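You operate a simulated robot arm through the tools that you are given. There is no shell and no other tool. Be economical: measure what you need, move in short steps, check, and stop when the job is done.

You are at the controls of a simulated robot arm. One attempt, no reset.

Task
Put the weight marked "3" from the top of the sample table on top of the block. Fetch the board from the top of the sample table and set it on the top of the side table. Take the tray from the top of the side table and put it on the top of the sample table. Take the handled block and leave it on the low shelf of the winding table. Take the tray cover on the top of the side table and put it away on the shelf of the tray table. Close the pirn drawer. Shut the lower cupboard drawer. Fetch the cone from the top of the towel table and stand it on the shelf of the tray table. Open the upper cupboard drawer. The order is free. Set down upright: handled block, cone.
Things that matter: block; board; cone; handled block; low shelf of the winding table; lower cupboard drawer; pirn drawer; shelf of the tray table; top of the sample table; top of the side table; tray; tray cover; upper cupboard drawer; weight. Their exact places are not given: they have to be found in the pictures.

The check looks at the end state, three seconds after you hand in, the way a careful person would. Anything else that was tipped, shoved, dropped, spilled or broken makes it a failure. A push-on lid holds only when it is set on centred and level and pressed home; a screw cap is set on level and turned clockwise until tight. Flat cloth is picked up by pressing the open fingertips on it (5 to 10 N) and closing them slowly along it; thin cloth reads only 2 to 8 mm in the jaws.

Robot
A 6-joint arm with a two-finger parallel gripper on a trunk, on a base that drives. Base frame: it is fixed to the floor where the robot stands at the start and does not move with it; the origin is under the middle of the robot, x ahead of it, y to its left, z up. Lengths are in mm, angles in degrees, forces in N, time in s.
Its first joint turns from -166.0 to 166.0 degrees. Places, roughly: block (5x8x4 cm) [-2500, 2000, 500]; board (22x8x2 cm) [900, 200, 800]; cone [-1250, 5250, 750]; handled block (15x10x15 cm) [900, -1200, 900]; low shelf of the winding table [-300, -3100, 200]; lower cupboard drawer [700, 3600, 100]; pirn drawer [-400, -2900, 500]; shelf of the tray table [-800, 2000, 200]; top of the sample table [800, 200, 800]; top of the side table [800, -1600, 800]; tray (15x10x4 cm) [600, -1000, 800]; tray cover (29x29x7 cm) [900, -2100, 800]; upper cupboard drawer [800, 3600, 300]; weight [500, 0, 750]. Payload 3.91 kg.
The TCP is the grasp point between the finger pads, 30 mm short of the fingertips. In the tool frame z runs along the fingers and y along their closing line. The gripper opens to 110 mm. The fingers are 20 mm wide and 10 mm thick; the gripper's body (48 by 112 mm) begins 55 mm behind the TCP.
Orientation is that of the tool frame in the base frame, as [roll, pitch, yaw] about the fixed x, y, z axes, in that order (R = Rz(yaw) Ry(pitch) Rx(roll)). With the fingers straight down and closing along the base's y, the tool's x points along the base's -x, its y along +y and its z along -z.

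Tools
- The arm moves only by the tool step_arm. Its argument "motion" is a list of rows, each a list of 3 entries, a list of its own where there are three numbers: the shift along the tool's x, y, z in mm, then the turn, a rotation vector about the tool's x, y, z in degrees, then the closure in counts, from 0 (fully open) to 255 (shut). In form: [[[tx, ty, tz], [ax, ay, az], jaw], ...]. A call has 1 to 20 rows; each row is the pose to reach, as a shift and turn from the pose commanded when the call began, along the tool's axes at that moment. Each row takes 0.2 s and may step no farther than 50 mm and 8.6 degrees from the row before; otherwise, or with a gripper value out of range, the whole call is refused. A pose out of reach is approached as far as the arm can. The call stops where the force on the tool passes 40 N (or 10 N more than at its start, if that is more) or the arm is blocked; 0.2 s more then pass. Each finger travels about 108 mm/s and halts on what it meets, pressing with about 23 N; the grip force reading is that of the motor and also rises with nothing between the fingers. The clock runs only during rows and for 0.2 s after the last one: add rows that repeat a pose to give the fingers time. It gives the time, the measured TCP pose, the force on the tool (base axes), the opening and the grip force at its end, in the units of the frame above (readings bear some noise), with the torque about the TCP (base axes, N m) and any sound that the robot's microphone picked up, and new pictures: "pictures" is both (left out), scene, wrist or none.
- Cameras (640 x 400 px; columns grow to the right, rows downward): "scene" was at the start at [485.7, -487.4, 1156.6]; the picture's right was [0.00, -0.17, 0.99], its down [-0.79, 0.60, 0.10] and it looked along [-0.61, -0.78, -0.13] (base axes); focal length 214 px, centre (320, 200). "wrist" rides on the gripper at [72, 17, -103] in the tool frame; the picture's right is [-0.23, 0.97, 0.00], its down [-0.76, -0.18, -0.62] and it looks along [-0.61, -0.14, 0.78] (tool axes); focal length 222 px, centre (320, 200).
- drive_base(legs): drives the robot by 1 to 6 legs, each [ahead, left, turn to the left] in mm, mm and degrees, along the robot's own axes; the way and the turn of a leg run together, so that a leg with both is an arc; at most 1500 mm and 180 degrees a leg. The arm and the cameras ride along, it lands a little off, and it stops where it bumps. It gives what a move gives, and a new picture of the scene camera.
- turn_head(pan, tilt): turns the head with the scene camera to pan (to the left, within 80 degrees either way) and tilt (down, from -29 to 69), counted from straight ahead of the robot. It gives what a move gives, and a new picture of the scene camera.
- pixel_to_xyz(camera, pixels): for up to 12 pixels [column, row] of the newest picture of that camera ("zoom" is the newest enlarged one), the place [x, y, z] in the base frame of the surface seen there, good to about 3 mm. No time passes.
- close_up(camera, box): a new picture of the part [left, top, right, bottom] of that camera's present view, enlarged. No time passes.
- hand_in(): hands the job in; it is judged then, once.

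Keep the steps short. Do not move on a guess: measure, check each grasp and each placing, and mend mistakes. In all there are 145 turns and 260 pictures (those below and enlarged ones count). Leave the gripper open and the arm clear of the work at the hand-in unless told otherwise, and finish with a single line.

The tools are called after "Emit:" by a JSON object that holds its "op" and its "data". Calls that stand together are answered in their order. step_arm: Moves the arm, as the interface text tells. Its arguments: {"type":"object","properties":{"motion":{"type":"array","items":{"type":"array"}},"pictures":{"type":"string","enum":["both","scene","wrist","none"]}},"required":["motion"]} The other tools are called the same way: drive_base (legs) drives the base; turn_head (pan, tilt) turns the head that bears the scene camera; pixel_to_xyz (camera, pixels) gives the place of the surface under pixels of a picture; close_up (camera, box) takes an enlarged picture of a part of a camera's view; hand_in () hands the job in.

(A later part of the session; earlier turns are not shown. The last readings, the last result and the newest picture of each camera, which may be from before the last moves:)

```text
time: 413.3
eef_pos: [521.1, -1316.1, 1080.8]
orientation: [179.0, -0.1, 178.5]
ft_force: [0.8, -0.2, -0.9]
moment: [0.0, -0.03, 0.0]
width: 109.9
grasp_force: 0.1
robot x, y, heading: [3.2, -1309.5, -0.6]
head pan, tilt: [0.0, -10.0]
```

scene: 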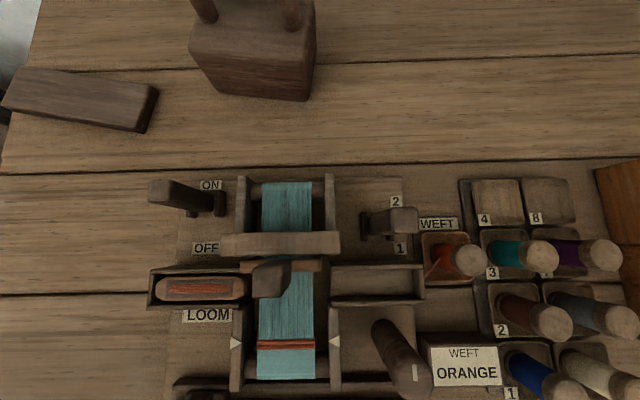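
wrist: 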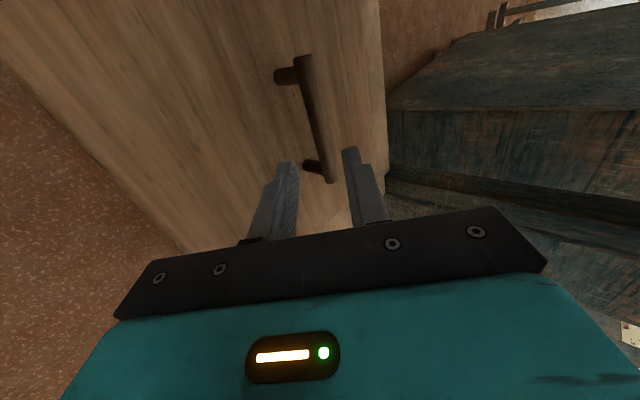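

The handled block is at the top of the view; tilting up to see and measure it.

Emit:
{"op": "turn_head", "data": {"pan": 10, "tilt": -29}}

Emit:
{"op": "close_up", "data": {"camera": "scene", "box": [180, 20, 420, 200]}}

```text
time: 414.1
eef_pos: [520.9, -1316.1, 1080.4]
orientation: [179.0, 0.0, 178.5]
ft_force: [0.6, 0.3, 0.8]
moment: [-0.01, -0.02, 0.02]
width: 110.1
grasp_force: 0.1
robot x, y, heading: [3.5, -1311.5, -0.8]
head pan, tilt: [10.0, -28.6]
```

scene: 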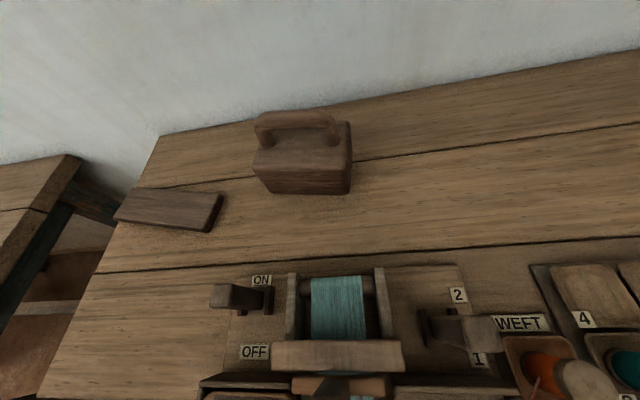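

```text
2.22 times, centred on (300, 110) of scene
```

zoom: 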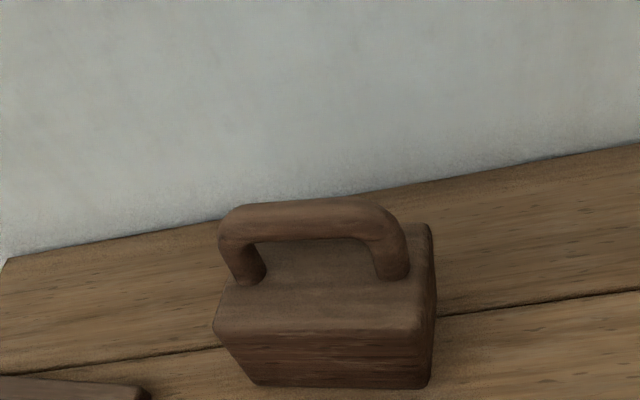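

Emit:
{"op": "pixel_to_xyz", "data": {"camera": "zoom", "pixels": [[230, 215], [310, 210], [390, 215], [310, 225], [250, 250], [385, 260], [215, 320], [425, 320], [430, 230], [258, 385], [425, 385], [310, 270]]}}

```text
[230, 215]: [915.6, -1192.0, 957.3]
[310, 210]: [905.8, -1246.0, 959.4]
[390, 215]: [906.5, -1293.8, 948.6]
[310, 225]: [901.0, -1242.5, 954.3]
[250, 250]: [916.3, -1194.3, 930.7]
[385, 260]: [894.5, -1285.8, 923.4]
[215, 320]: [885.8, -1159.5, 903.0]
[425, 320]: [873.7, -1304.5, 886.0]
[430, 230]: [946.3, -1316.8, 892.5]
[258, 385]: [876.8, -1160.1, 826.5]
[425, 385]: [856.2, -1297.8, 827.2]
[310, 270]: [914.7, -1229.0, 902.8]
```

Handle: bar along y, centre ≈(912, −1242, 949), body 818–903. Before grasping, I survey the winding table (clearance decides the grip angle) and close the pirn drawer.

Emit:
{"op": "drive_base", "data": {"legs": [[-350, 0, 0], [0, 0, -89.3], [350, 0, 0]]}}

Emit:
{"op": "turn_head", "data": {"pan": 0, "tilt": -29}}

Emit:
{"op": "pixel_to_xyz", "data": {"camera": "scene", "pixels": [[320, 20], [320, 50], [320, 80], [320, 110], [320, 140], [320, 170], [250, 60], [400, 60], [200, 100], [450, 100]]}}

```text
time: 422.1
eef_pos: [-351.3, -2171.3, 1080.7]
orientation: [179.0, 0.0, 89.1]
ft_force: [-0.3, 0.3, 0.9]
moment: [-0.01, 0.0, 0.0]
width: 109.8
grasp_force: 0.1
robot x, y, heading: [-347.7, -1653.1, -90.2]
head pan, tilt: [10.0, -28.6]
```

scene: 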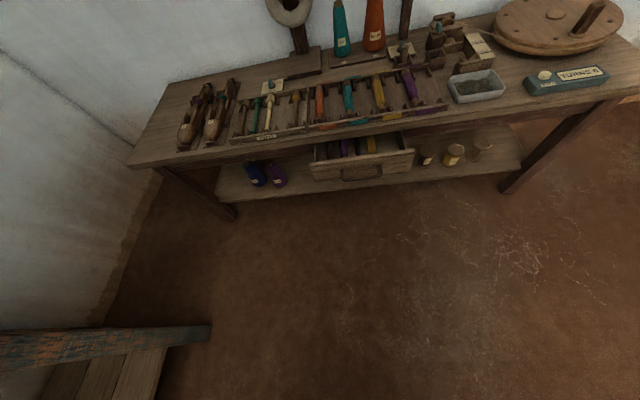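

```text
time: 422.8
eef_pos: [-351.4, -2173.1, 1080.5]
orientation: [179.0, 0.0, 89.1]
ft_force: [0.0, -0.3, -0.3]
moment: [0.01, -0.02, 0.0]
width: 109.8
grasp_force: 0.0
robot x, y, heading: [-349.4, -1659.9, -90.6]
head pan, tilt: [0.0, -28.6]
```

scene: 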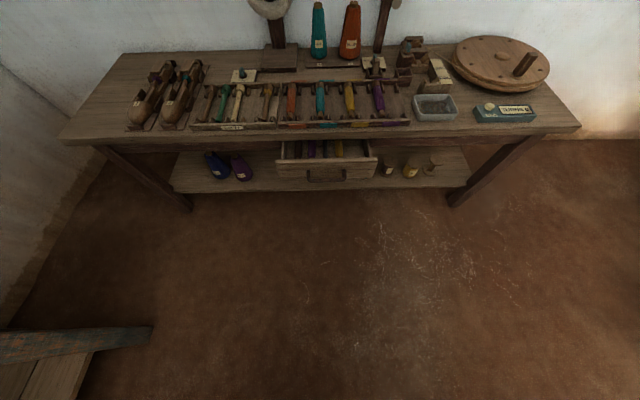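

```text
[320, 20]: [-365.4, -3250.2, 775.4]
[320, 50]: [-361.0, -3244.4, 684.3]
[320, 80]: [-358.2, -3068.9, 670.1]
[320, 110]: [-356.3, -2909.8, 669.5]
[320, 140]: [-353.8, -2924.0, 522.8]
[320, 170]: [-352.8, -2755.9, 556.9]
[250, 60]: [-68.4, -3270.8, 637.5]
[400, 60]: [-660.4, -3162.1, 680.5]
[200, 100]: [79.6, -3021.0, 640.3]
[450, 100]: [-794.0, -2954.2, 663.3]
```

Clear overview. Measuring drawer, table edge, and the low shelf.

Emit:
{"op": "close_up", "data": {"camera": "scene", "box": [150, 110, 490, 215]}}

Emit:
{"op": "pixel_to_xyz", "data": {"camera": "scene", "pixels": [[280, 165], [372, 162], [325, 176], [300, 186], [265, 180], [190, 175], [455, 175], [460, 160], [240, 178], [385, 172], [430, 130], [282, 188]]}}

```text
1.88 times, centred on (320, 162) of scene
```

zoom: 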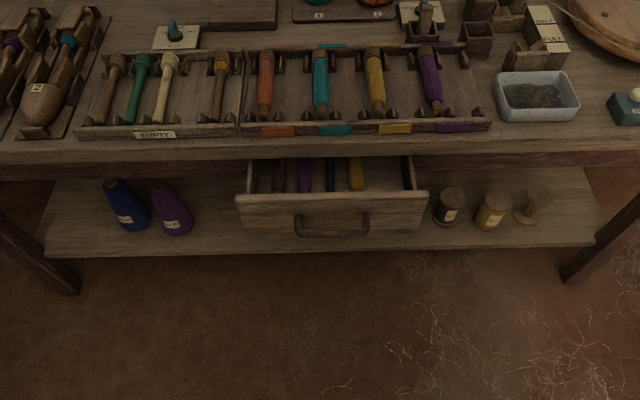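

```text
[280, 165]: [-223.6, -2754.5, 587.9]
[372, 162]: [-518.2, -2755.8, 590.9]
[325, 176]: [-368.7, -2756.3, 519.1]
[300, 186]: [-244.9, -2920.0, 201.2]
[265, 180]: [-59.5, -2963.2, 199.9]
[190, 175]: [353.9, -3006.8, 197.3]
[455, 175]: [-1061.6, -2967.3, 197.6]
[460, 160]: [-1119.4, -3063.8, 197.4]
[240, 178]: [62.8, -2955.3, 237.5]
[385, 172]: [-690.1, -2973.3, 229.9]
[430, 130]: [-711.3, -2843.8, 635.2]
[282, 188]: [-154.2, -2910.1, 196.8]
```

Drawer front y −2755 (z 505–595, x −220…−520), table top 640; shelf z 198, free at x≈−140. Closing the drawer first with a horizontal, closed gripper at z≈572.

Emit:
{"op": "step_arm", "data": {"motion": [[[-47, -3, 0], [0, -8.2, 0], 255], [[-94, -6, 0], [0, -16.4, 0], 255], [[-141, -9, 0], [0, -24.6, 0], 255], [[-188, -12, 0], [0, -32.8, 0], 255], [[-235, -15, 0], [0, -41, 0], 255], [[-282, -17, 0], [0, -49.2, 0], 255], [[-325, -17, 15], [0, -57.4, 0], 255], [[-335, -17, 60], [0, -65.6, 0], 255], [[-335, -17, 106], [0, -73.8, 0], 255], [[-335, -17, 152], [0, -82, 0], 255], [[-335, -17, 198], [0, -90, 0], 255], [[-335, -17, 244], [0, -90, 0], 255], [[-335, -17, 290], [0, -90, 0], 255], [[-335, -17, 336], [0, -90, 0], 255], [[-335, -17, 382], [0, -90, 0], 255], [[-335, -17, 428], [0, -90, 0], 255], [[-335, -17, 474], [0, -90, 0], 255], [[-335, -17, 508], [0, -90, 0], 255]], "pictures": "none"}}

Emit:
{"op": "turn_head", "data": {"pan": 0, "tilt": 20}}

Emit:
{"op": "pixel_to_xyz", "data": {"camera": "scene", "pixels": [[320, 180], [320, 160], [320, 140], [200, 180], [440, 180], [320, 200], [320, 220], [240, 230], [180, 120], [180, 150]]}}

```text
time: 426.6
eef_pos: [-440.7, -2505.6, 584.5]
orientation: [103.8, 87.2, 18.5]
ft_force: [0.0, 0.5, -0.7]
moment: [0.01, -0.01, 0.0]
width: 0.0
grasp_force: 23.0
out of reach, approached as far as the arm can: row 9, 10, 11, 12, 13, 14, 15, 16, 17, 18
robot x, y, heading: [-349.8, -1658.7, -90.2]
head pan, tilt: [0.0, -28.6]
```

```text
time: 427.8
eef_pos: [-440.4, -2505.7, 584.8]
orientation: [105.1, 87.2, 19.9]
ft_force: [0.0, 0.2, 0.3]
moment: [-0.01, 0.0, 0.02]
width: 0.0
grasp_force: 22.8
robot x, y, heading: [-347.4, -1651.1, -90.3]
head pan, tilt: [0.0, 20.0]
```

scene: 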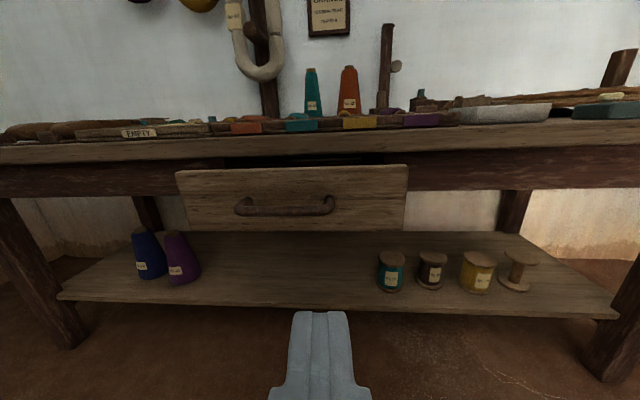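

```text
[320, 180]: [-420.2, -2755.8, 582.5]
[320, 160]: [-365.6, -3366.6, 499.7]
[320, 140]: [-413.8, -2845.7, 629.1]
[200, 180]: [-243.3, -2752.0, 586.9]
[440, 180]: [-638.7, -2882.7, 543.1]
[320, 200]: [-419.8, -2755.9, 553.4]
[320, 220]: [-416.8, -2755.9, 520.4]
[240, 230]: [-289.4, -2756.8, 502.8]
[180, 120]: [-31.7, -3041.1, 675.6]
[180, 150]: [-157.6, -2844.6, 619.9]
```

Drifted sideways but near horizontal at z 584, still on the panel (502–595). Aligning with the base and driving forward to push.

Emit:
{"op": "drive_base", "data": {"legs": [[0, 66, 0], [205, 0, 0]]}}

Emit:
{"op": "step_arm", "data": {"motion": [[[5, 0, 0], [0, 0, 0], 255], [[8, 0, 0], [0, 0, 0], 255]], "pictures": "scene"}}

```text
time: 430.0
eef_pos: [-374.8, -2710.6, 583.4]
orientation: [105.0, 87.2, 19.8]
ft_force: [-0.6, 0.8, -0.9]
moment: [0.0, 0.01, -0.02]
width: 0.0
grasp_force: 22.9
robot x, y, heading: [-285.5, -1864.5, -90.2]
head pan, tilt: [0.0, 20.0]
```

scene: 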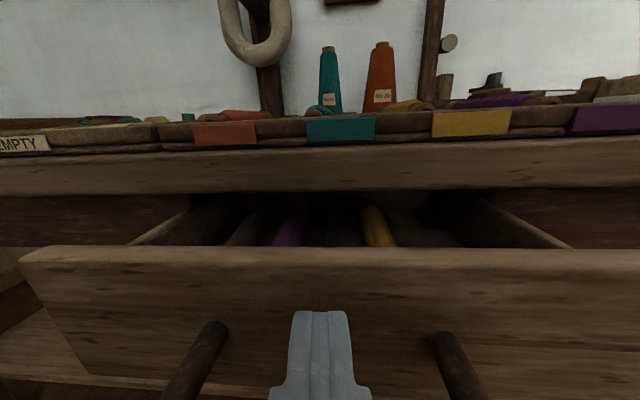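

```text
time: 430.6
eef_pos: [-373.4, -2710.2, 576.1]
orientation: [104.1, 87.1, 19.0]
ft_force: [0.7, -0.5, 0.2]
moment: [0.01, 0.01, 0.0]
width: 0.0
grasp_force: 23.4
robot x, y, heading: [-284.7, -1859.7, -90.6]
head pan, tilt: [0.0, 20.0]
```

scene: 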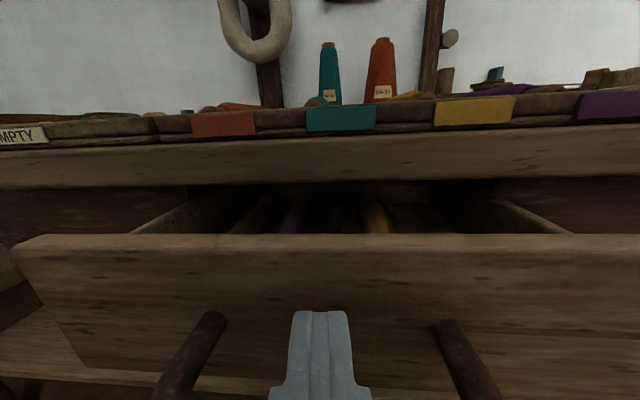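

Fingers face the panel above the handle. Driving forward 115, then finishing with the arm.

Emit:
{"op": "drive_base", "data": {"legs": [[115, 0, 0]]}}

Emit:
{"op": "step_arm", "data": {"motion": [[[0, 0, 6], [0, 0, 0], 255], [[0, 0, 12], [0, 0, 0], 255], [[0, 0, 18], [0, 0, 0], 255], [[0, 0, 22], [0, 0, 0], 255], [[0, 0, 26], [0, 0, 0], 255], [[0, 0, 30], [0, 0, 0], 255], [[0, 0, 34], [0, 0, 0], 255], [[0, 0, 38], [0, 0, 0], 255]], "pictures": "scene"}}

Emit:
{"op": "pixel_to_xyz", "data": {"camera": "scene", "pixels": [[100, 280], [100, 210], [320, 260], [560, 280], [600, 210]]}}

```text
time: 431.8
eef_pos: [-374.7, -2825.1, 576.2]
orientation: [104.3, 87.1, 19.3]
ft_force: [0.2, -0.3, 0.4]
moment: [-0.01, 0.01, 0.01]
width: 0.0
grasp_force: 22.9
robot x, y, heading: [-284.8, -1970.0, -90.3]
head pan, tilt: [0.0, 20.0]
```

scene: 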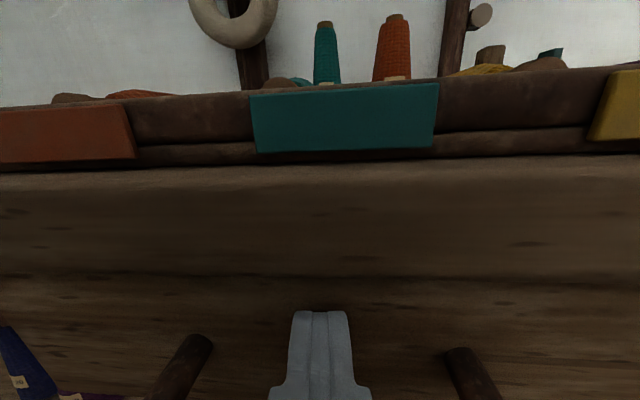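

```text
time: 432.2
eef_pos: [-375.1, -2825.7, 576.1]
orientation: [104.0, 87.0, 19.2]
ft_force: [0.7, 18.1, 7.5]
moment: [-0.41, 0.06, -0.08]
width: 0.1
grasp_force: 22.7
robot x, y, heading: [-284.0, -1972.5, -90.1]
head pan, tilt: [0.0, 20.0]
stopped in row 1: the force on the tool passed its limit at 53 N (the readings are from after the stop); the commanded pose is now the measured one
```

scene: 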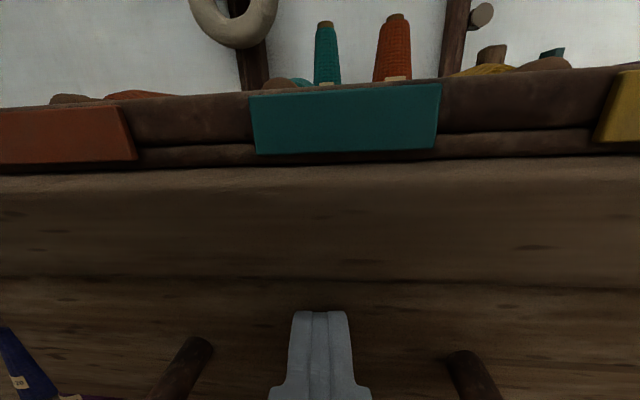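

```text
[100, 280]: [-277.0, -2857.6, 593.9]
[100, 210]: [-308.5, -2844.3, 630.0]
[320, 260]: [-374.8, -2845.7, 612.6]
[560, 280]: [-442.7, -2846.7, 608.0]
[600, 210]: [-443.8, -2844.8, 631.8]
```

Firm stop at y≈−2857 (panel overlays the apron at −2883). Backing away 300 and checking the gap.

Emit:
{"op": "drive_base", "data": {"legs": [[-300, 0, 0]]}}

Emit:
{"op": "pixel_to_xyz", "data": {"camera": "scene", "pixels": [[210, 190], [430, 190], [320, 190], [500, 180], [120, 180], [150, 240], [210, 160], [430, 230]]}}

Emit:
{"op": "close_up", "data": {"camera": "scene", "box": [120, 110, 520, 310]}}

```text
time: 434.3
eef_pos: [-372.1, -2524.7, 576.5]
orientation: [105.6, 87.0, 20.7]
ft_force: [0.0, -0.6, -0.6]
moment: [-0.05, 0.0, -0.02]
width: 0.1
grasp_force: 22.9
robot x, y, heading: [-282.4, -1668.4, -90.2]
head pan, tilt: [0.0, 20.0]
```

scene: 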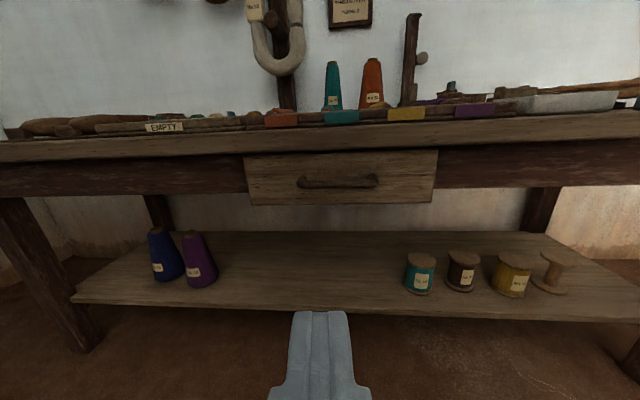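

```text
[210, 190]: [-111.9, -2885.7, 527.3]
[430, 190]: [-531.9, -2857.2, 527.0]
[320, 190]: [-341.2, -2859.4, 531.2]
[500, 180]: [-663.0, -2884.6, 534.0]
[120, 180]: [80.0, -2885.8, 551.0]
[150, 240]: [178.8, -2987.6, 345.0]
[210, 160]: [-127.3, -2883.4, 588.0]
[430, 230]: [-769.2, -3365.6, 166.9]
```

```text
1.60 times, centred on (320, 210) of scene
```

zoom: 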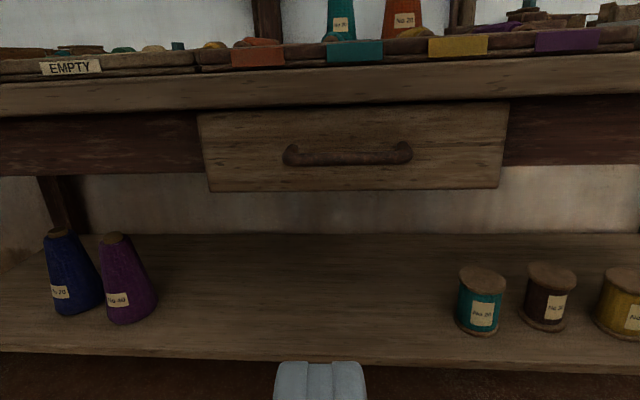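

Drawer is shut (panel overlays apron evenly). Now for the handled block: raising the arm, setting the 40° tilt and 90° roll.

Emit:
{"op": "step_arm", "data": {"motion": [[[-45, 0, -10], [0, 0, 0], 160], [[-90, 0, -20], [0, 0, 0], 160], [[-135, 0, -30], [0, 0, 0], 160], [[-180, 0, -40], [0, 4, 0], 160], [[-225, 0, -50], [0, 10, 0], 160], [[-270, 0, -60], [0, 16, 0], 160], [[-315, 0, -70], [0, 22, 0], 160], [[-360, 0, -80], [0, 28, 0], 160], [[-405, 0, -90], [0, 34, 0], 160], [[-450, 0, -100], [0, 40, 0], 160], [[-480, 0, -110], [0, 40, 0], 160]], "pictures": "none"}}

Emit:
{"op": "step_arm", "data": {"motion": [[[0, 0, 0], [0, 0, 8.2], 140], [[0, 0, 0], [0, 0, 16.4], 140], [[0, 0, 0], [0, 0, 24.6], 140], [[0, 0, 0], [0, 0, 32.8], 140], [[0, 0, 0], [0, 0, 41], 140], [[0, 0, 0], [0, 0, 49.2], 140], [[0, 0, 0], [0, 0, 57.4], 140], [[0, 0, 0], [0, 0, 65.6], 140], [[0, 0, 0], [0, 0, 73.8], 140], [[0, 0, 0], [0, 0, 82], 140], [[0, 0, 0], [0, 0, 90], 140], [[0, 0, 0], [0, 0, 90], 140]], "pictures": "none"}}

Emit:
{"op": "drive_base", "data": {"legs": [[0, 0, 90.2], [0, 420, 0]]}}

```text
time: 436.7
eef_pos: [-405.3, -2424.2, 1057.0]
orientation: [175.6, 49.1, 91.7]
ft_force: [0.4, -0.2, 0.0]
moment: [-0.02, 0.01, 0.02]
width: 40.9
grasp_force: 0.0
robot x, y, heading: [-284.6, -1672.3, -90.2]
head pan, tilt: [0.0, 20.0]
```

```text
time: 439.3
eef_pos: [-404.8, -2424.6, 1057.3]
orientation: [130.7, -2.9, 5.1]
ft_force: [-0.6, 0.2, 0.4]
moment: [0.0, 0.03, 0.03]
width: 49.6
grasp_force: 0.0
robot x, y, heading: [-281.7, -1675.8, -90.5]
head pan, tilt: [0.0, 20.0]
```

```text
time: 445.7
eef_pos: [470.6, -1371.9, 1056.0]
orientation: [130.8, -2.9, 95.2]
ft_force: [0.2, 0.0, -0.2]
moment: [-0.01, 0.07, -0.02]
width: 49.7
grasp_force: 0.0
robot x, y, heading: [-284.4, -1252.7, 0.1]
head pan, tilt: [0.0, 20.0]
```

scene: 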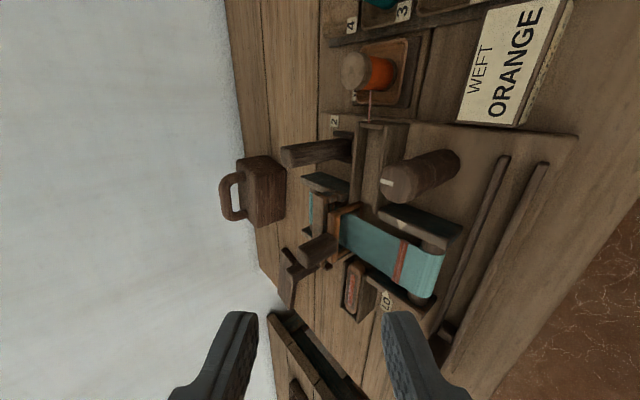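

Aligning with the bar: base forward 250/left 100, then arm to the pre-approach with a 10° yaw correction.

Emit:
{"op": "drive_base", "data": {"legs": [[250, 100, 0]]}}

Emit:
{"op": "step_arm", "data": {"motion": [[[8, 14, 40], [0, -4.7, 2.1], 140], [[16, 28, 82], [0, -9.5, 4.2], 140], [[24, 41, 122], [0, -9.5, 4.2], 140], [[24, 41, 122], [0, -9.5, 4.2], 140]], "pictures": "both"}}

```text
time: 447.6
eef_pos: [719.4, -1270.1, 1056.2]
orientation: [130.7, -2.9, 95.3]
ft_force: [1.0, 0.6, -0.9]
moment: [0.01, 0.02, 0.01]
width: 49.8
grasp_force: 0.2
robot x, y, heading: [-30.2, -1148.5, 0.1]
head pan, tilt: [0.0, 20.0]
```

scene: 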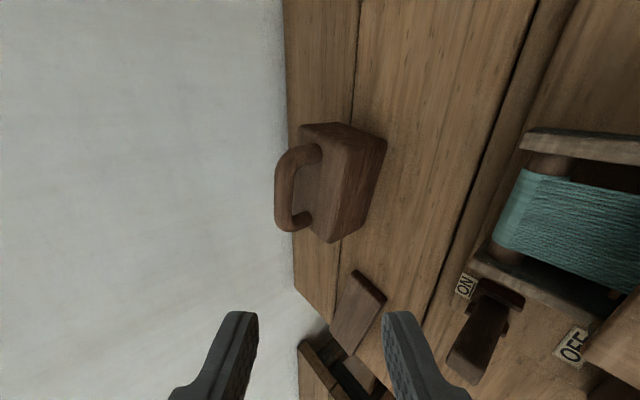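

```text
time: 448.6
eef_pos: [836.0, -1233.1, 1008.9]
orientation: [131.0, 0.2, 85.4]
ft_force: [0.0, 0.7, -0.4]
moment: [0.02, -0.02, 0.01]
width: 49.8
grasp_force: 0.0
robot x, y, heading: [-33.0, -1153.9, 0.0]
head pan, tilt: [0.0, 20.0]
```

scene: 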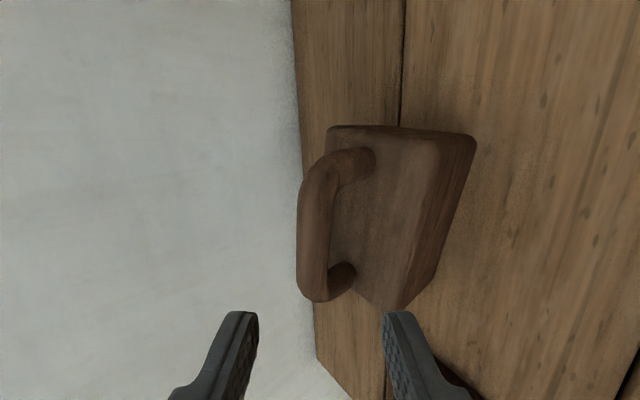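
wrist: 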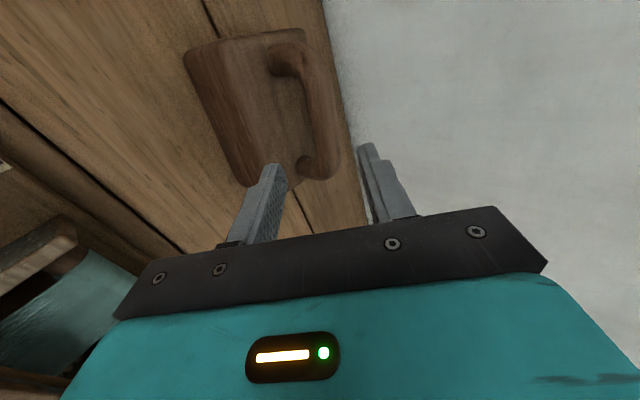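

Orientation is right. Measuring the bar once more from here.

Emit:
{"op": "pixel_to_xyz", "data": {"camera": "scene", "pixels": [[318, 230], [306, 230], [328, 230], [322, 180], [315, 280], [400, 220], [380, 200]]}}

Emit:
{"op": "pixel_to_xyz", "data": {"camera": "wrist", "pixels": [[318, 110], [308, 110], [328, 110], [322, 150], [310, 60]]}}

```text
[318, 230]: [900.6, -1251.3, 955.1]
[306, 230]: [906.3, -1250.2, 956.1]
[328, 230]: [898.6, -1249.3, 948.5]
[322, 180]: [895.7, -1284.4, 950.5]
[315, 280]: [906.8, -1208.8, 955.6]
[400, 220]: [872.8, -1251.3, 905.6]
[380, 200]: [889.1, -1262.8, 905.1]
```

```text
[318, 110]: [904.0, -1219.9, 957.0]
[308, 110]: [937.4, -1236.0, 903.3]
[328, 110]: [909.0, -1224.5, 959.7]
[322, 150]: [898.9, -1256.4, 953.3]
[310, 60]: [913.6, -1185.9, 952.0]
```

Bar centre ≈(909, −1245, 948). Advancing 82 mm along the tool, closing on the bar.

Emit:
{"op": "step_arm", "data": {"motion": [[[-3, 1, 30], [0, 0, 0], 140], [[-6, 2.5, 60], [0, 0, 0], 140], [[-6, 2.5, 75], [0, 0, 0], 140], [[-6, 2.5, 83], [0, 0, 0], 140], [[-6, 2.5, 83], [0, 0, 0], 180], [[-6, 2.5, 83], [0, 0, 0], 220], [[-6, 2.5, 83], [0, 0, 0], 255], [[-6, 2.5, 83], [0, 0, 0], 255], [[-6, 2.5, 83], [0, 0, 0], 255]], "pictures": "both"}}

```text
time: 450.6
eef_pos: [899.6, -1243.4, 958.6]
orientation: [130.9, 0.2, 85.5]
ft_force: [8.9, -0.2, 17.1]
moment: [0.38, -0.32, -0.29]
width: 24.7
grasp_force: 23.0
robot x, y, heading: [-34.0, -1151.8, 0.1]
head pan, tilt: [0.0, 20.0]
```

scene: 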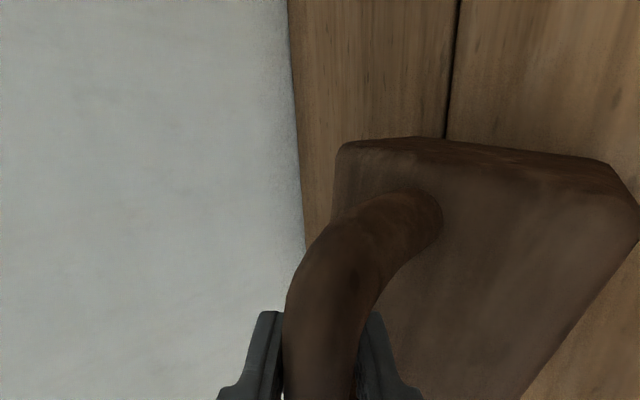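
wrist: 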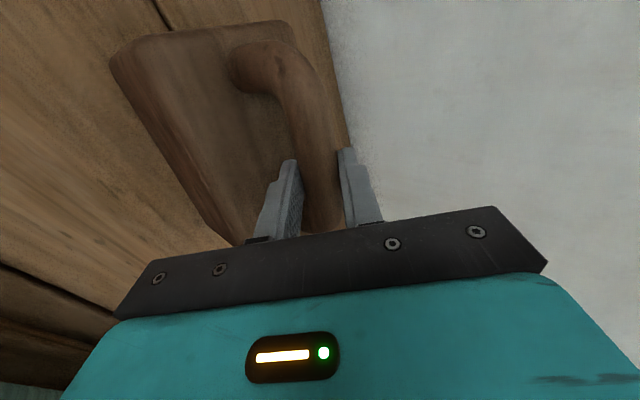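

Handle gripped (24.7 mm). Lifting 40 mm and checking.

Emit:
{"op": "step_arm", "data": {"motion": [[[0, 4, -3.4], [0, 0, 0], 255], [[0, 12, -10], [0, 0, 0], 255], [[0, 22, -19], [0, 0, 0], 255], [[0, 30, -26], [0, 0, 0], 255], [[0, 30, -26], [0, 0, 0], 255]], "pictures": "both"}}

Emit:
{"op": "pixel_to_xyz", "data": {"camera": "wrist", "pixels": [[140, 60], [220, 40], [200, 140], [180, 80], [240, 120], [230, 215]]}}

```text
time: 451.8
eef_pos: [900.0, -1243.4, 997.5]
orientation: [131.1, 0.2, 85.4]
ft_force: [0.9, -0.7, -8.8]
moment: [-0.01, 0.07, -0.01]
width: 24.0
grasp_force: 22.8
robot x, y, heading: [-35.0, -1151.6, -0.1]
head pan, tilt: [0.0, 20.0]
```

scene: 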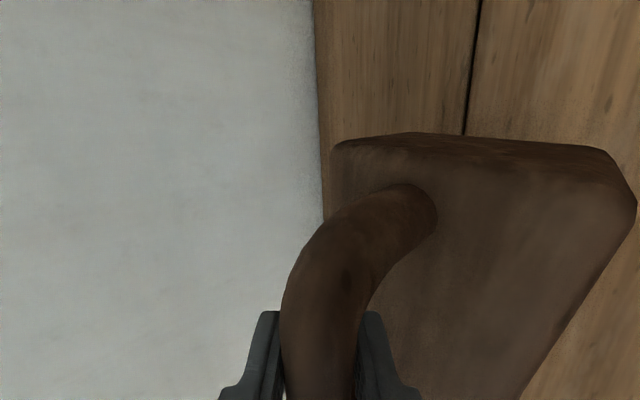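
wrist: 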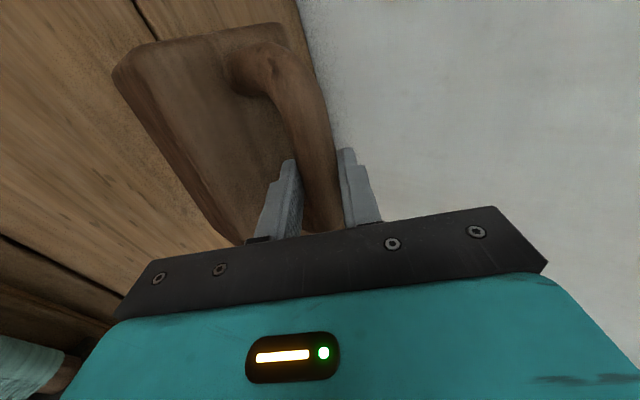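

```text
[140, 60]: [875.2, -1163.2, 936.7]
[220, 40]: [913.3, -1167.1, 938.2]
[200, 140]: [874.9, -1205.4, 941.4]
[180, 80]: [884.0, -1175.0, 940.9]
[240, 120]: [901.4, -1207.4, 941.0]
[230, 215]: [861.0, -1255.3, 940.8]
```

Level and secure (~0.9 kg). Lifting, retracting, straightening yaw by 4.6°.

Emit:
{"op": "step_arm", "data": {"motion": [[[0, 23, -20], [0, 0, 0], 255], [[0, 46, -40], [0, 0, 0], 255], [[0, 69, -60], [0, 1, -0.8], 255], [[0, 49, -83], [0, 2, -1.7], 255], [[0, 29, -106], [0, 3, -2.5], 255], [[0, 9, -129], [0, 3.5, -3], 255], [[0, -11, -152], [0, 3.5, -3], 255], [[0, -29, -173], [0, 3.5, -3], 255]], "pictures": "none"}}

Emit:
{"op": "drive_base", "data": {"legs": [[-250, 0, 0], [0, 0, -90], [700, 0, 0]]}}

```text
time: 453.6
eef_pos: [751.6, -1230.7, 1087.1]
orientation: [131.2, 0.1, 90.0]
ft_force: [1.5, 0.3, -8.8]
moment: [-0.04, 0.05, -0.01]
width: 23.7
grasp_force: 23.1
robot x, y, heading: [-31.8, -1149.9, 0.3]
head pan, tilt: [0.0, 20.0]
```

```text
time: 462.7
eef_pos: [-335.1, -2639.6, 1088.3]
orientation: [131.2, 0.0, 1.0]
ft_force: [0.3, -0.2, -8.1]
moment: [0.12, 0.05, 0.01]
width: 23.7
grasp_force: 22.9
robot x, y, heading: [-272.8, -1855.9, -88.9]
head pan, tilt: [0.0, 20.0]
```

scene: 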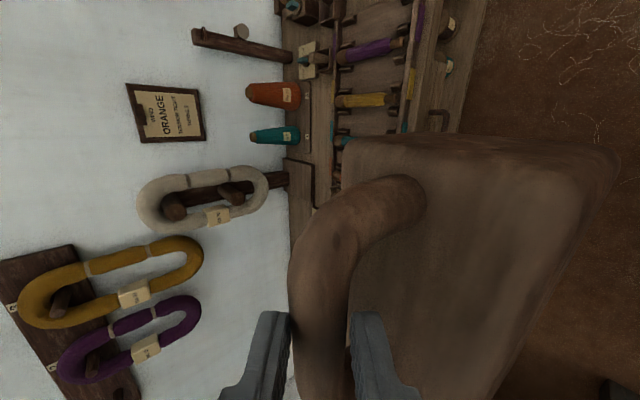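

Setting an offset reach: arm 140 to its right and 60 forward, base left 335 so the block is at x≈−140.

Emit:
{"op": "step_arm", "data": {"motion": [[[-45, 13, 15], [0, 0, 0], 255], [[-90, 26, 30], [0, 0, 0], 255], [[-140, 39, 45], [0, 0, 0], 255], [[-140, 39, 45], [0, 0, 0], 255]], "pictures": "none"}}

Emit:
{"op": "drive_base", "data": {"legs": [[0, 0, -1.1], [0, 335, 0]]}}

Emit:
{"op": "step_arm", "data": {"motion": [[[0, -34, 29], [0, 0, 0], 255], [[0, -68, 59], [0, 0, 0], 255], [[0, -102, 88], [0, 0, 0], 255], [[0, -136, 118], [0, 0, 0], 255], [[0, -170, 147], [0, 0, 0], 255], [[0, -204, 177], [0, 0, 0], 255], [[0, -238, 206], [0, 0, 0], 255], [[0, -272, 236], [0, 0, 0], 255], [[0, -306, 265], [0, 0, 0], 255], [[0, -340, 295], [0, 0, 0], 255]], "pictures": "none"}}

```text
refused: row 3 steps farther than a row can; nothing moved
```

```text
time: 465.2
eef_pos: [-13.1, -2637.5, 1087.7]
orientation: [131.1, 0.1, 0.0]
ft_force: [0.3, 0.4, -7.8]
moment: [0.11, 0.03, 0.01]
width: 23.3
grasp_force: 22.9
robot x, y, heading: [69.7, -1850.8, -89.8]
head pan, tilt: [0.0, 20.0]
```

scene: 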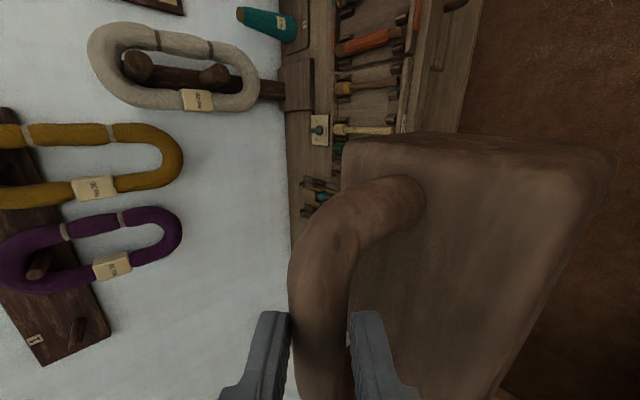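

```text
time: 467.4
eef_pos: [-11.9, -2636.8, 638.6]
orientation: [131.0, 0.4, 0.4]
ft_force: [-0.3, 0.7, 0.5]
moment: [0.07, -0.04, -0.06]
width: 0.2
grasp_force: 22.9
robot x, y, heading: [68.1, -1852.9, -89.8]
head pan, tilt: [0.0, 20.0]
```

The gripper is empty — the block slipped during lowering. Looking for it.

Emit:
{"op": "turn_head", "data": {"pan": 0, "tilt": 30}}

Emit:
{"op": "turn_head", "data": {"pan": -60, "tilt": 20}}

Emit:
{"op": "step_arm", "data": {"motion": [[[0, 0, 0], [0, 0, 0], 255]], "pictures": "wrist"}}

```text
time: 468.1
eef_pos: [-13.4, -2637.4, 638.9]
orientation: [131.1, 0.6, 0.6]
ft_force: [0.1, 0.1, 0.1]
moment: [0.01, -0.01, 0.03]
width: 0.0
grasp_force: 22.7
robot x, y, heading: [65.2, -1851.8, -89.9]
head pan, tilt: [0.0, 30.0]
```

scene: 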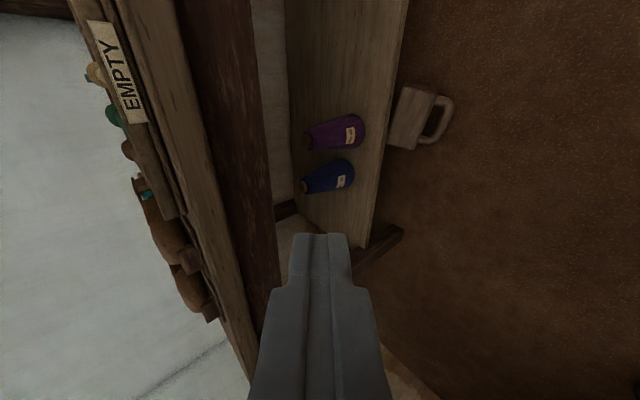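

```text
time: 469.4
eef_pos: [-14.4, -2636.8, 637.5]
orientation: [131.1, 0.4, 0.5]
ft_force: [0.4, -0.4, 0.6]
moment: [-0.02, -0.02, -0.01]
width: 0.0
grasp_force: 22.7
robot x, y, heading: [71.7, -1852.3, -89.9]
head pan, tilt: [-60.0, 20.0]
```

scene: 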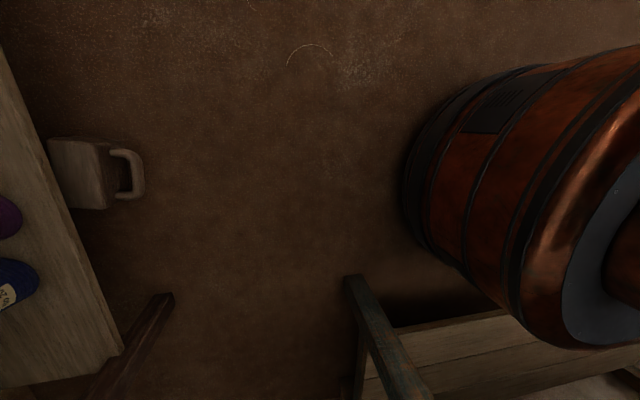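

```text
time: 469.9
eef_pos: [-13.3, -2637.1, 638.0]
orientation: [131.0, 0.1, 0.0]
ft_force: [-0.4, 0.0, -0.1]
moment: [-0.01, 0.03, 0.0]
width: 0.0
grasp_force: 22.7
robot x, y, heading: [68.8, -1857.0, -90.0]
head pan, tilt: [-60.0, 20.0]
```

wrist: 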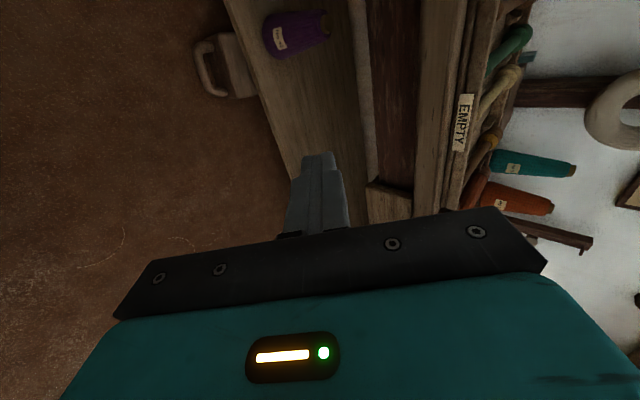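

The block lies on the floor by the shelf, handle toward the robot. Measuring it to pick it up again.

Emit:
{"op": "pixel_to_xyz", "data": {"camera": "scene", "pixels": [[70, 175], [100, 150], [100, 205], [55, 145], [138, 170], [135, 190], [120, 157], [125, 197], [122, 178], [140, 195], [30, 90], [110, 330]]}}

Emit:
{"op": "close_up", "data": {"camera": "scene", "box": [0, 90, 200, 250]}}

```text
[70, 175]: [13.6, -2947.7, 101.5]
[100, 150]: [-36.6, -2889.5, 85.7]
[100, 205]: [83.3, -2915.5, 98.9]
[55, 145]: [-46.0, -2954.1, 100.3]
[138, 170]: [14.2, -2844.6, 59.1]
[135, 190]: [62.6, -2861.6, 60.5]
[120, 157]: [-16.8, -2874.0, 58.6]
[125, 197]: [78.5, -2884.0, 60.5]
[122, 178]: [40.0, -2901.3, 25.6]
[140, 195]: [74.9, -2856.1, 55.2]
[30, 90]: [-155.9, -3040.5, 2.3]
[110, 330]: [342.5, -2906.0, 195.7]
```

```text
2.50 times, centred on (100, 170) of scene
```

zoom: 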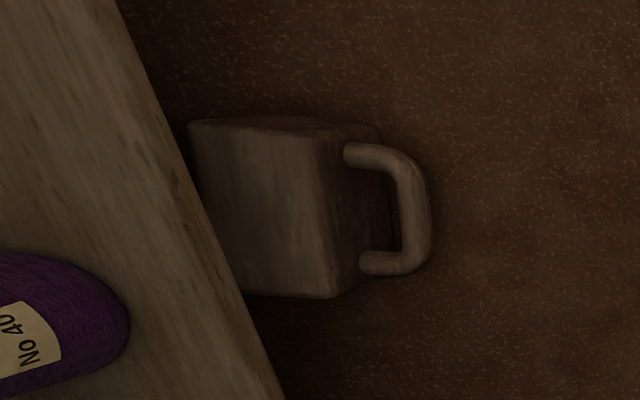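

I'll pull it out by its handle, let it hang upright, stand it on the floor, regrasp lower-angled and deeper, then place it. First: drive 100 ahead and come down over the bar with a steeper tool (60°).

Emit:
{"op": "drive_base", "data": {"legs": [[100, 0, 0]]}}

Emit:
{"op": "step_arm", "data": {"motion": [[[5, -29, 30], [1.7, 0, 0], 171], [[10, -58, 60], [3.4, 0, 0], 171], [[15, -87, 90], [5.2, 0, 0], 171], [[20, -116, 120], [6.9, 0, 0], 171], [[25, -145, 150], [8.6, 0, 0], 171], [[30, -174, 180], [10.4, 0, 0], 171], [[35, -203, 210], [12, 0, 0], 171], [[40, -232, 240], [13.8, 0, 0], 171], [[45, -261, 270], [15.5, 0, 0], 171], [[50, -290, 300], [17.3, 0, 0], 171], [[53, -319, 331], [19, 0, 0], 171], [[53, -319, 331], [19, 0, 0], 171]], "pictures": "none"}}

Emit:
{"op": "turn_head", "data": {"pan": 0, "tilt": 25}}

```text
time: 471.0
eef_pos: [-15.1, -2737.3, 637.0]
orientation: [131.1, 0.0, 0.0]
ft_force: [0.4, -0.2, 0.4]
moment: [0.01, -0.03, 0.01]
width: 0.1
grasp_force: 22.9
robot x, y, heading: [68.1, -1954.4, -90.2]
head pan, tilt: [-60.0, 20.0]
```

scene: 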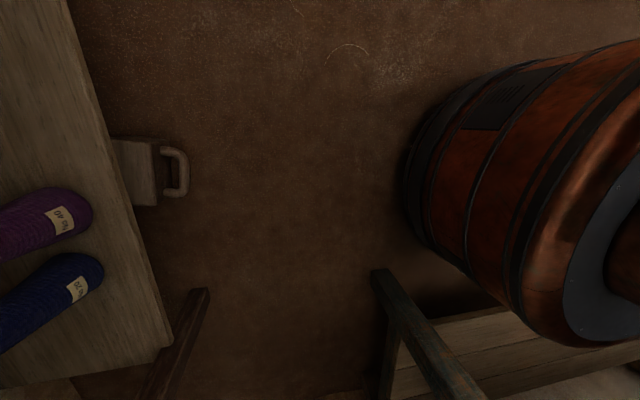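

```text
time: 473.6
eef_pos: [19.1, -2788.4, 184.1]
orientation: [150.8, -2.5, 1.6]
ft_force: [-0.2, -0.6, 0.5]
moment: [-0.02, -0.02, -0.01]
width: 36.1
grasp_force: 0.1
out of reach, approached as far as the arm can: row 4, 5, 6, 7, 8, 9, 10, 11, 12
robot x, y, heading: [67.4, -1954.6, -89.7]
head pan, tilt: [-60.0, 20.0]
```

```text
time: 474.9
eef_pos: [19.7, -2789.2, 183.8]
orientation: [150.8, -2.6, 1.6]
ft_force: [0.9, 0.2, -0.2]
moment: [0.01, -0.01, -0.03]
width: 36.5
grasp_force: 0.1
robot x, y, heading: [67.8, -1951.7, -89.8]
head pan, tilt: [0.0, 25.0]
```

scene: 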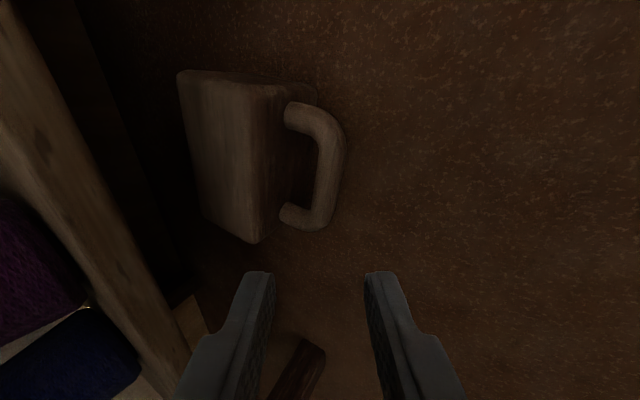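

Good view. Measuring the bar.

Emit:
{"op": "pixel_to_xyz", "data": {"camera": "scene", "pixels": [[330, 150], [326, 180], [322, 205], [320, 165], [340, 165], [331, 165], [260, 100], [245, 230], [235, 160], [325, 125]]}}

```text
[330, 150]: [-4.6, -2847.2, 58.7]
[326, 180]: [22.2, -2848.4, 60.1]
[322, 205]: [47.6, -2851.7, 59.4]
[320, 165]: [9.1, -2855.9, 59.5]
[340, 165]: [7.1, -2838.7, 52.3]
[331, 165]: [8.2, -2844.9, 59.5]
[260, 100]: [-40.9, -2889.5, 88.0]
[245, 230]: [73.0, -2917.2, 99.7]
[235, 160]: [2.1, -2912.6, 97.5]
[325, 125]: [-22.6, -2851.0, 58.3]
```

Bar centre ≈(15, −2849, 49). Moving onto it: n −14, then along the tool.

Emit:
{"op": "step_arm", "data": {"motion": [[[0, -7, 30], [0, 0, 0], 171], [[0, -14, 60], [0, 0, 0], 171], [[0, -14, 90], [0, 0, 0], 171], [[0, -14, 90], [0, 0, 0], 171]], "pictures": "scene"}}

Emit:
{"op": "pixel_to_xyz", "data": {"camera": "scene", "pixels": [[320, 200], [310, 150], [320, 230], [330, 200], [305, 200]]}}

```text
time: 475.9
eef_pos: [22.8, -2819.2, 99.0]
orientation: [150.9, -2.7, 1.6]
ft_force: [-0.2, 0.2, 0.3]
moment: [-0.02, -0.03, -0.01]
width: 36.2
grasp_force: 0.0
robot x, y, heading: [70.3, -1955.9, -89.8]
head pan, tilt: [0.0, 25.0]
```

scene: 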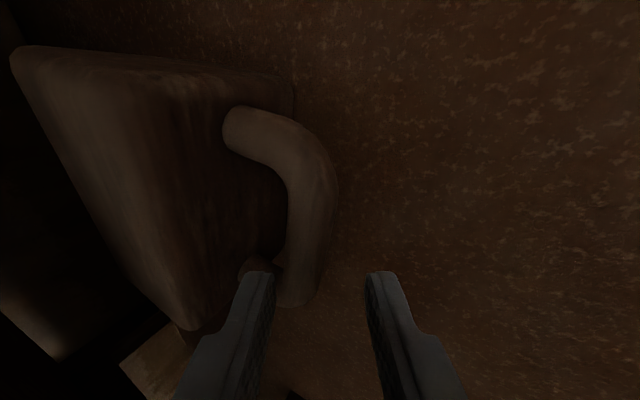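

```text
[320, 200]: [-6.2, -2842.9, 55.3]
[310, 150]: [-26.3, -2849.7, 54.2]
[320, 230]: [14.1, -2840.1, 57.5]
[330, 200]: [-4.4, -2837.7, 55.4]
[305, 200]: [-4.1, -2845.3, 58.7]
```

Bar is nearly centred. Advancing 50 mm and closing.

Emit:
{"op": "step_arm", "data": {"motion": [[[-3, 2, 20], [0, 0, 0], 171], [[-5, 3, 40], [0, 0, 0], 171], [[-5, 3, 50], [0, 0, 0], 171], [[-5, 3, 50], [0, 0, 0], 200], [[-5, 3, 50], [0, 0, 0], 255], [[-5, 3, 50], [0, 0, 0], 255], [[-5, 3, 50], [0, 0, 0], 255]], "pictures": "scene"}}

```text
time: 477.5
eef_pos: [21.9, -2846.2, 56.3]
orientation: [150.8, -2.6, 1.6]
ft_force: [-1.2, -4.8, 2.8]
moment: [-0.18, -0.53, -0.31]
width: 26.4
grasp_force: 22.9
robot x, y, heading: [65.7, -1957.5, -90.1]
head pan, tilt: [0.0, 25.0]
```

scene: 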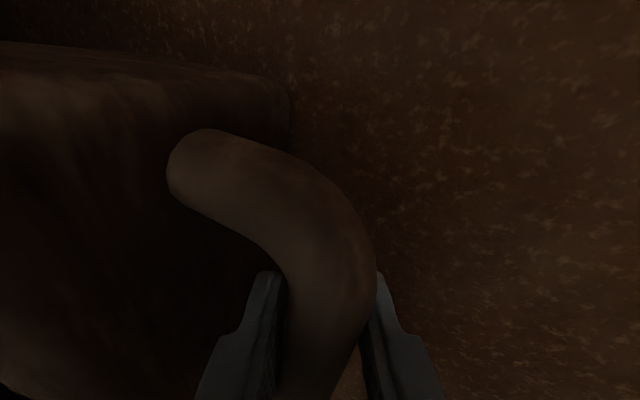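

Handle gripped. Dragging it out from the shelf by backing the base 280 mm.

Emit:
{"op": "drive_base", "data": {"legs": [[-280, 0, 0]]}}

Emit:
{"op": "step_arm", "data": {"motion": [[[0, 5, -9], [0, 0, 0], 255], [[0, 10, -17], [0, 0, 0], 255], [[0, 15, -26], [0, 0, 0], 255], [[0, 20, -35], [0, 0, 0], 255], [[0, 25, -44], [0, 0, 0], 255], [[0, 29, -52], [0, 0, 0], 255], [[0, 34, -61], [0, 0, 0], 255], [[0, 39, -70], [0, 0, 0], 255], [[0, 44, -79], [0, 0, 0], 255], [[0, 49, -87], [0, 0, 0], 255], [[0, 54, -96], [0, 0, 0], 255], [[0, 59, -105], [0, 0, 0], 255], [[0, 59, -105], [0, 0, 0], 255]], "pictures": "both"}}

```text
time: 479.5
eef_pos: [21.0, -2564.9, 57.9]
orientation: [150.9, -2.5, 1.5]
ft_force: [-2.5, 6.1, 11.7]
moment: [-0.06, -0.24, -0.44]
width: 26.5
grasp_force: 22.5
robot x, y, heading: [66.0, -1675.0, -90.2]
head pan, tilt: [0.0, 25.0]
```

scene: 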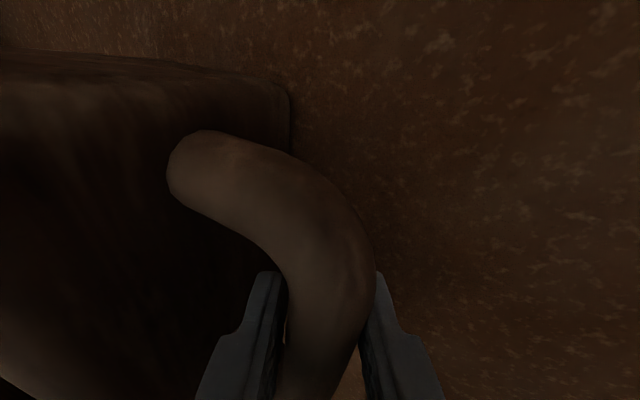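

```text
time: 482.3
eef_pos: [15.0, -2566.1, 175.7]
orientation: [150.8, -2.5, 1.5]
ft_force: [0.5, -0.3, -7.8]
moment: [0.09, 0.06, 0.02]
width: 23.8
grasp_force: 22.8
robot x, y, heading: [66.3, -1675.6, -90.0]
head pan, tilt: [0.0, 25.0]
```

scene: 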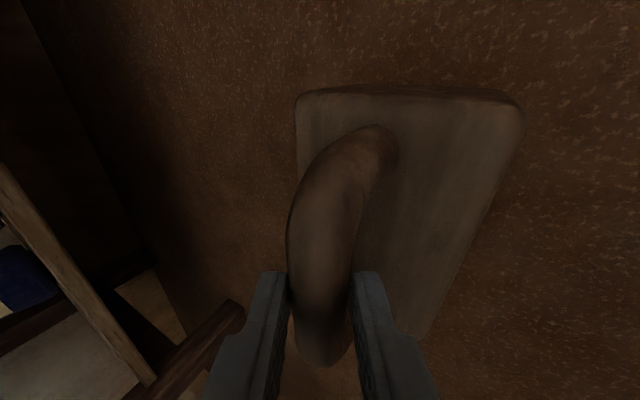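
wrist: 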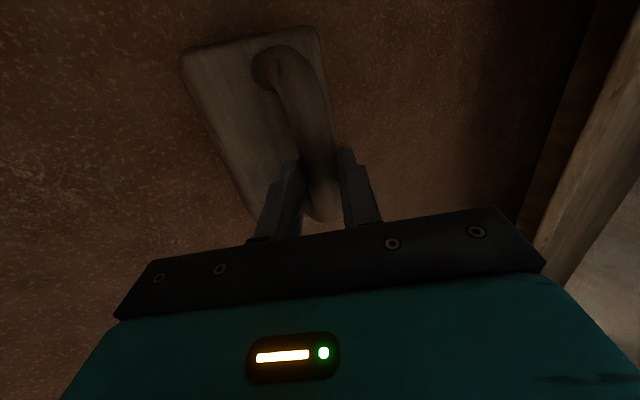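

It swung upright. Checking its tilt, then lowering it onto the floor.

Emit:
{"op": "pixel_to_xyz", "data": {"camera": "scene", "pixels": [[320, 110], [490, 115], [430, 180], [450, 220], [400, 290], [310, 140]]}}

Emit:
{"op": "step_arm", "data": {"motion": [[[0, -5, 9], [0, 0, 0], 255], [[0, -10, 17], [0, 0, 0], 255], [[0, -13, 24], [0, 0, 0], 255], [[0, -15, 27], [0, 0, 0], 255], [[0, -17, 30], [0, 0, 0], 255], [[0, -18.5, 33], [0, 0, 0], 255], [[0, -20, 35], [0, 0, 0], 255], [[0, -21, 37.5], [0, 0, 0], 255]], "pictures": "none"}}

```text
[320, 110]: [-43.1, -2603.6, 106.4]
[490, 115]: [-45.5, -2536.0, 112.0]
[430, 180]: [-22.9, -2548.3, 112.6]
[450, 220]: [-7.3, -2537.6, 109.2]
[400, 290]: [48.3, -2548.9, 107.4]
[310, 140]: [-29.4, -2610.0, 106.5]
```

```text
time: 484.1
eef_pos: [17.7, -2566.0, 133.8]
orientation: [150.7, -2.5, 1.5]
ft_force: [1.8, -16.2, 30.5]
moment: [-0.35, -0.03, -0.06]
width: 23.7
grasp_force: 23.0
robot x, y, heading: [66.1, -1672.7, -90.0]
head pan, tilt: [0.0, 25.0]
```

Standing on the floor. Opening to 36 mm, swinging the tool about the bar from 60° to 25°, checking.

Emit:
{"op": "step_arm", "data": {"motion": [[[0, 1, -1], [0, 0, 0], 255], [[0, 1, -1], [0, 0, 0], 200], [[0, 1, -1], [0, 0, 0], 171], [[0, 1, -1], [0, 0, 0], 171], [[0, 0, 0], [-7, 0, 0], 171], [[0, 0, 1], [-14, 0, 0], 171], [[0, -1, 2], [-21, 0, 0], 171], [[0, -2, 3], [-28, 0, 0], 171], [[0, -2, 4], [-35, 0, 0], 171], [[0, -2, 4], [-35, 0, 0], 171]], "pictures": "both"}}

Emit:
{"op": "pixel_to_xyz", "data": {"camera": "scene", "pixels": [[330, 130], [480, 150], [420, 250], [450, 220], [310, 250], [290, 300], [310, 320]]}}

```text
time: 486.3
eef_pos: [-17.3, -2565.6, 130.0]
orientation: [115.8, -4.1, 4.5]
ft_force: [3.3, 0.9, -0.6]
moment: [0.07, -0.11, 0.02]
width: 37.0
grasp_force: 0.9
out of reach, approached as far as the arm can: row 5, 6, 7, 8, 9, 10
robot x, y, heading: [67.9, -1672.9, -89.9]
head pan, tilt: [0.0, 25.0]
```

scene: 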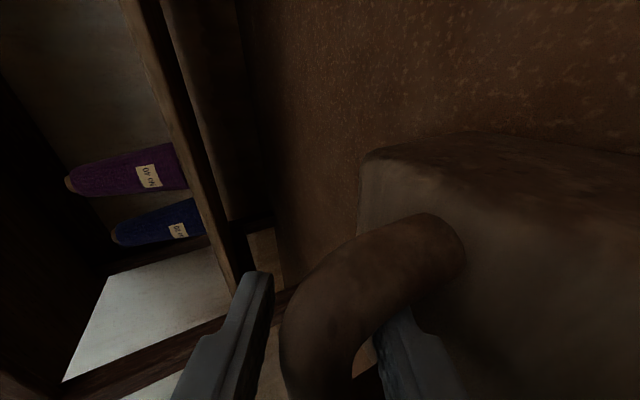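
wrist: 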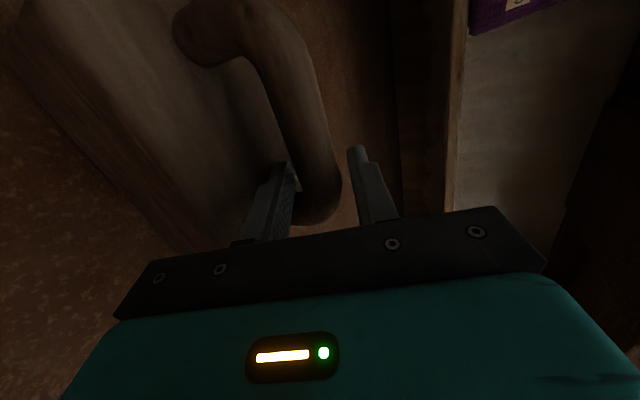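

```text
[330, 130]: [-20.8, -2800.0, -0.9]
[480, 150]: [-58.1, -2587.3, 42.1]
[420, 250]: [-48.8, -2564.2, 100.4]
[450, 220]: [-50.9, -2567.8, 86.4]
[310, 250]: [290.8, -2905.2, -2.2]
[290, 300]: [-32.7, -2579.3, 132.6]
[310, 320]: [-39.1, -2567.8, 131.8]
```

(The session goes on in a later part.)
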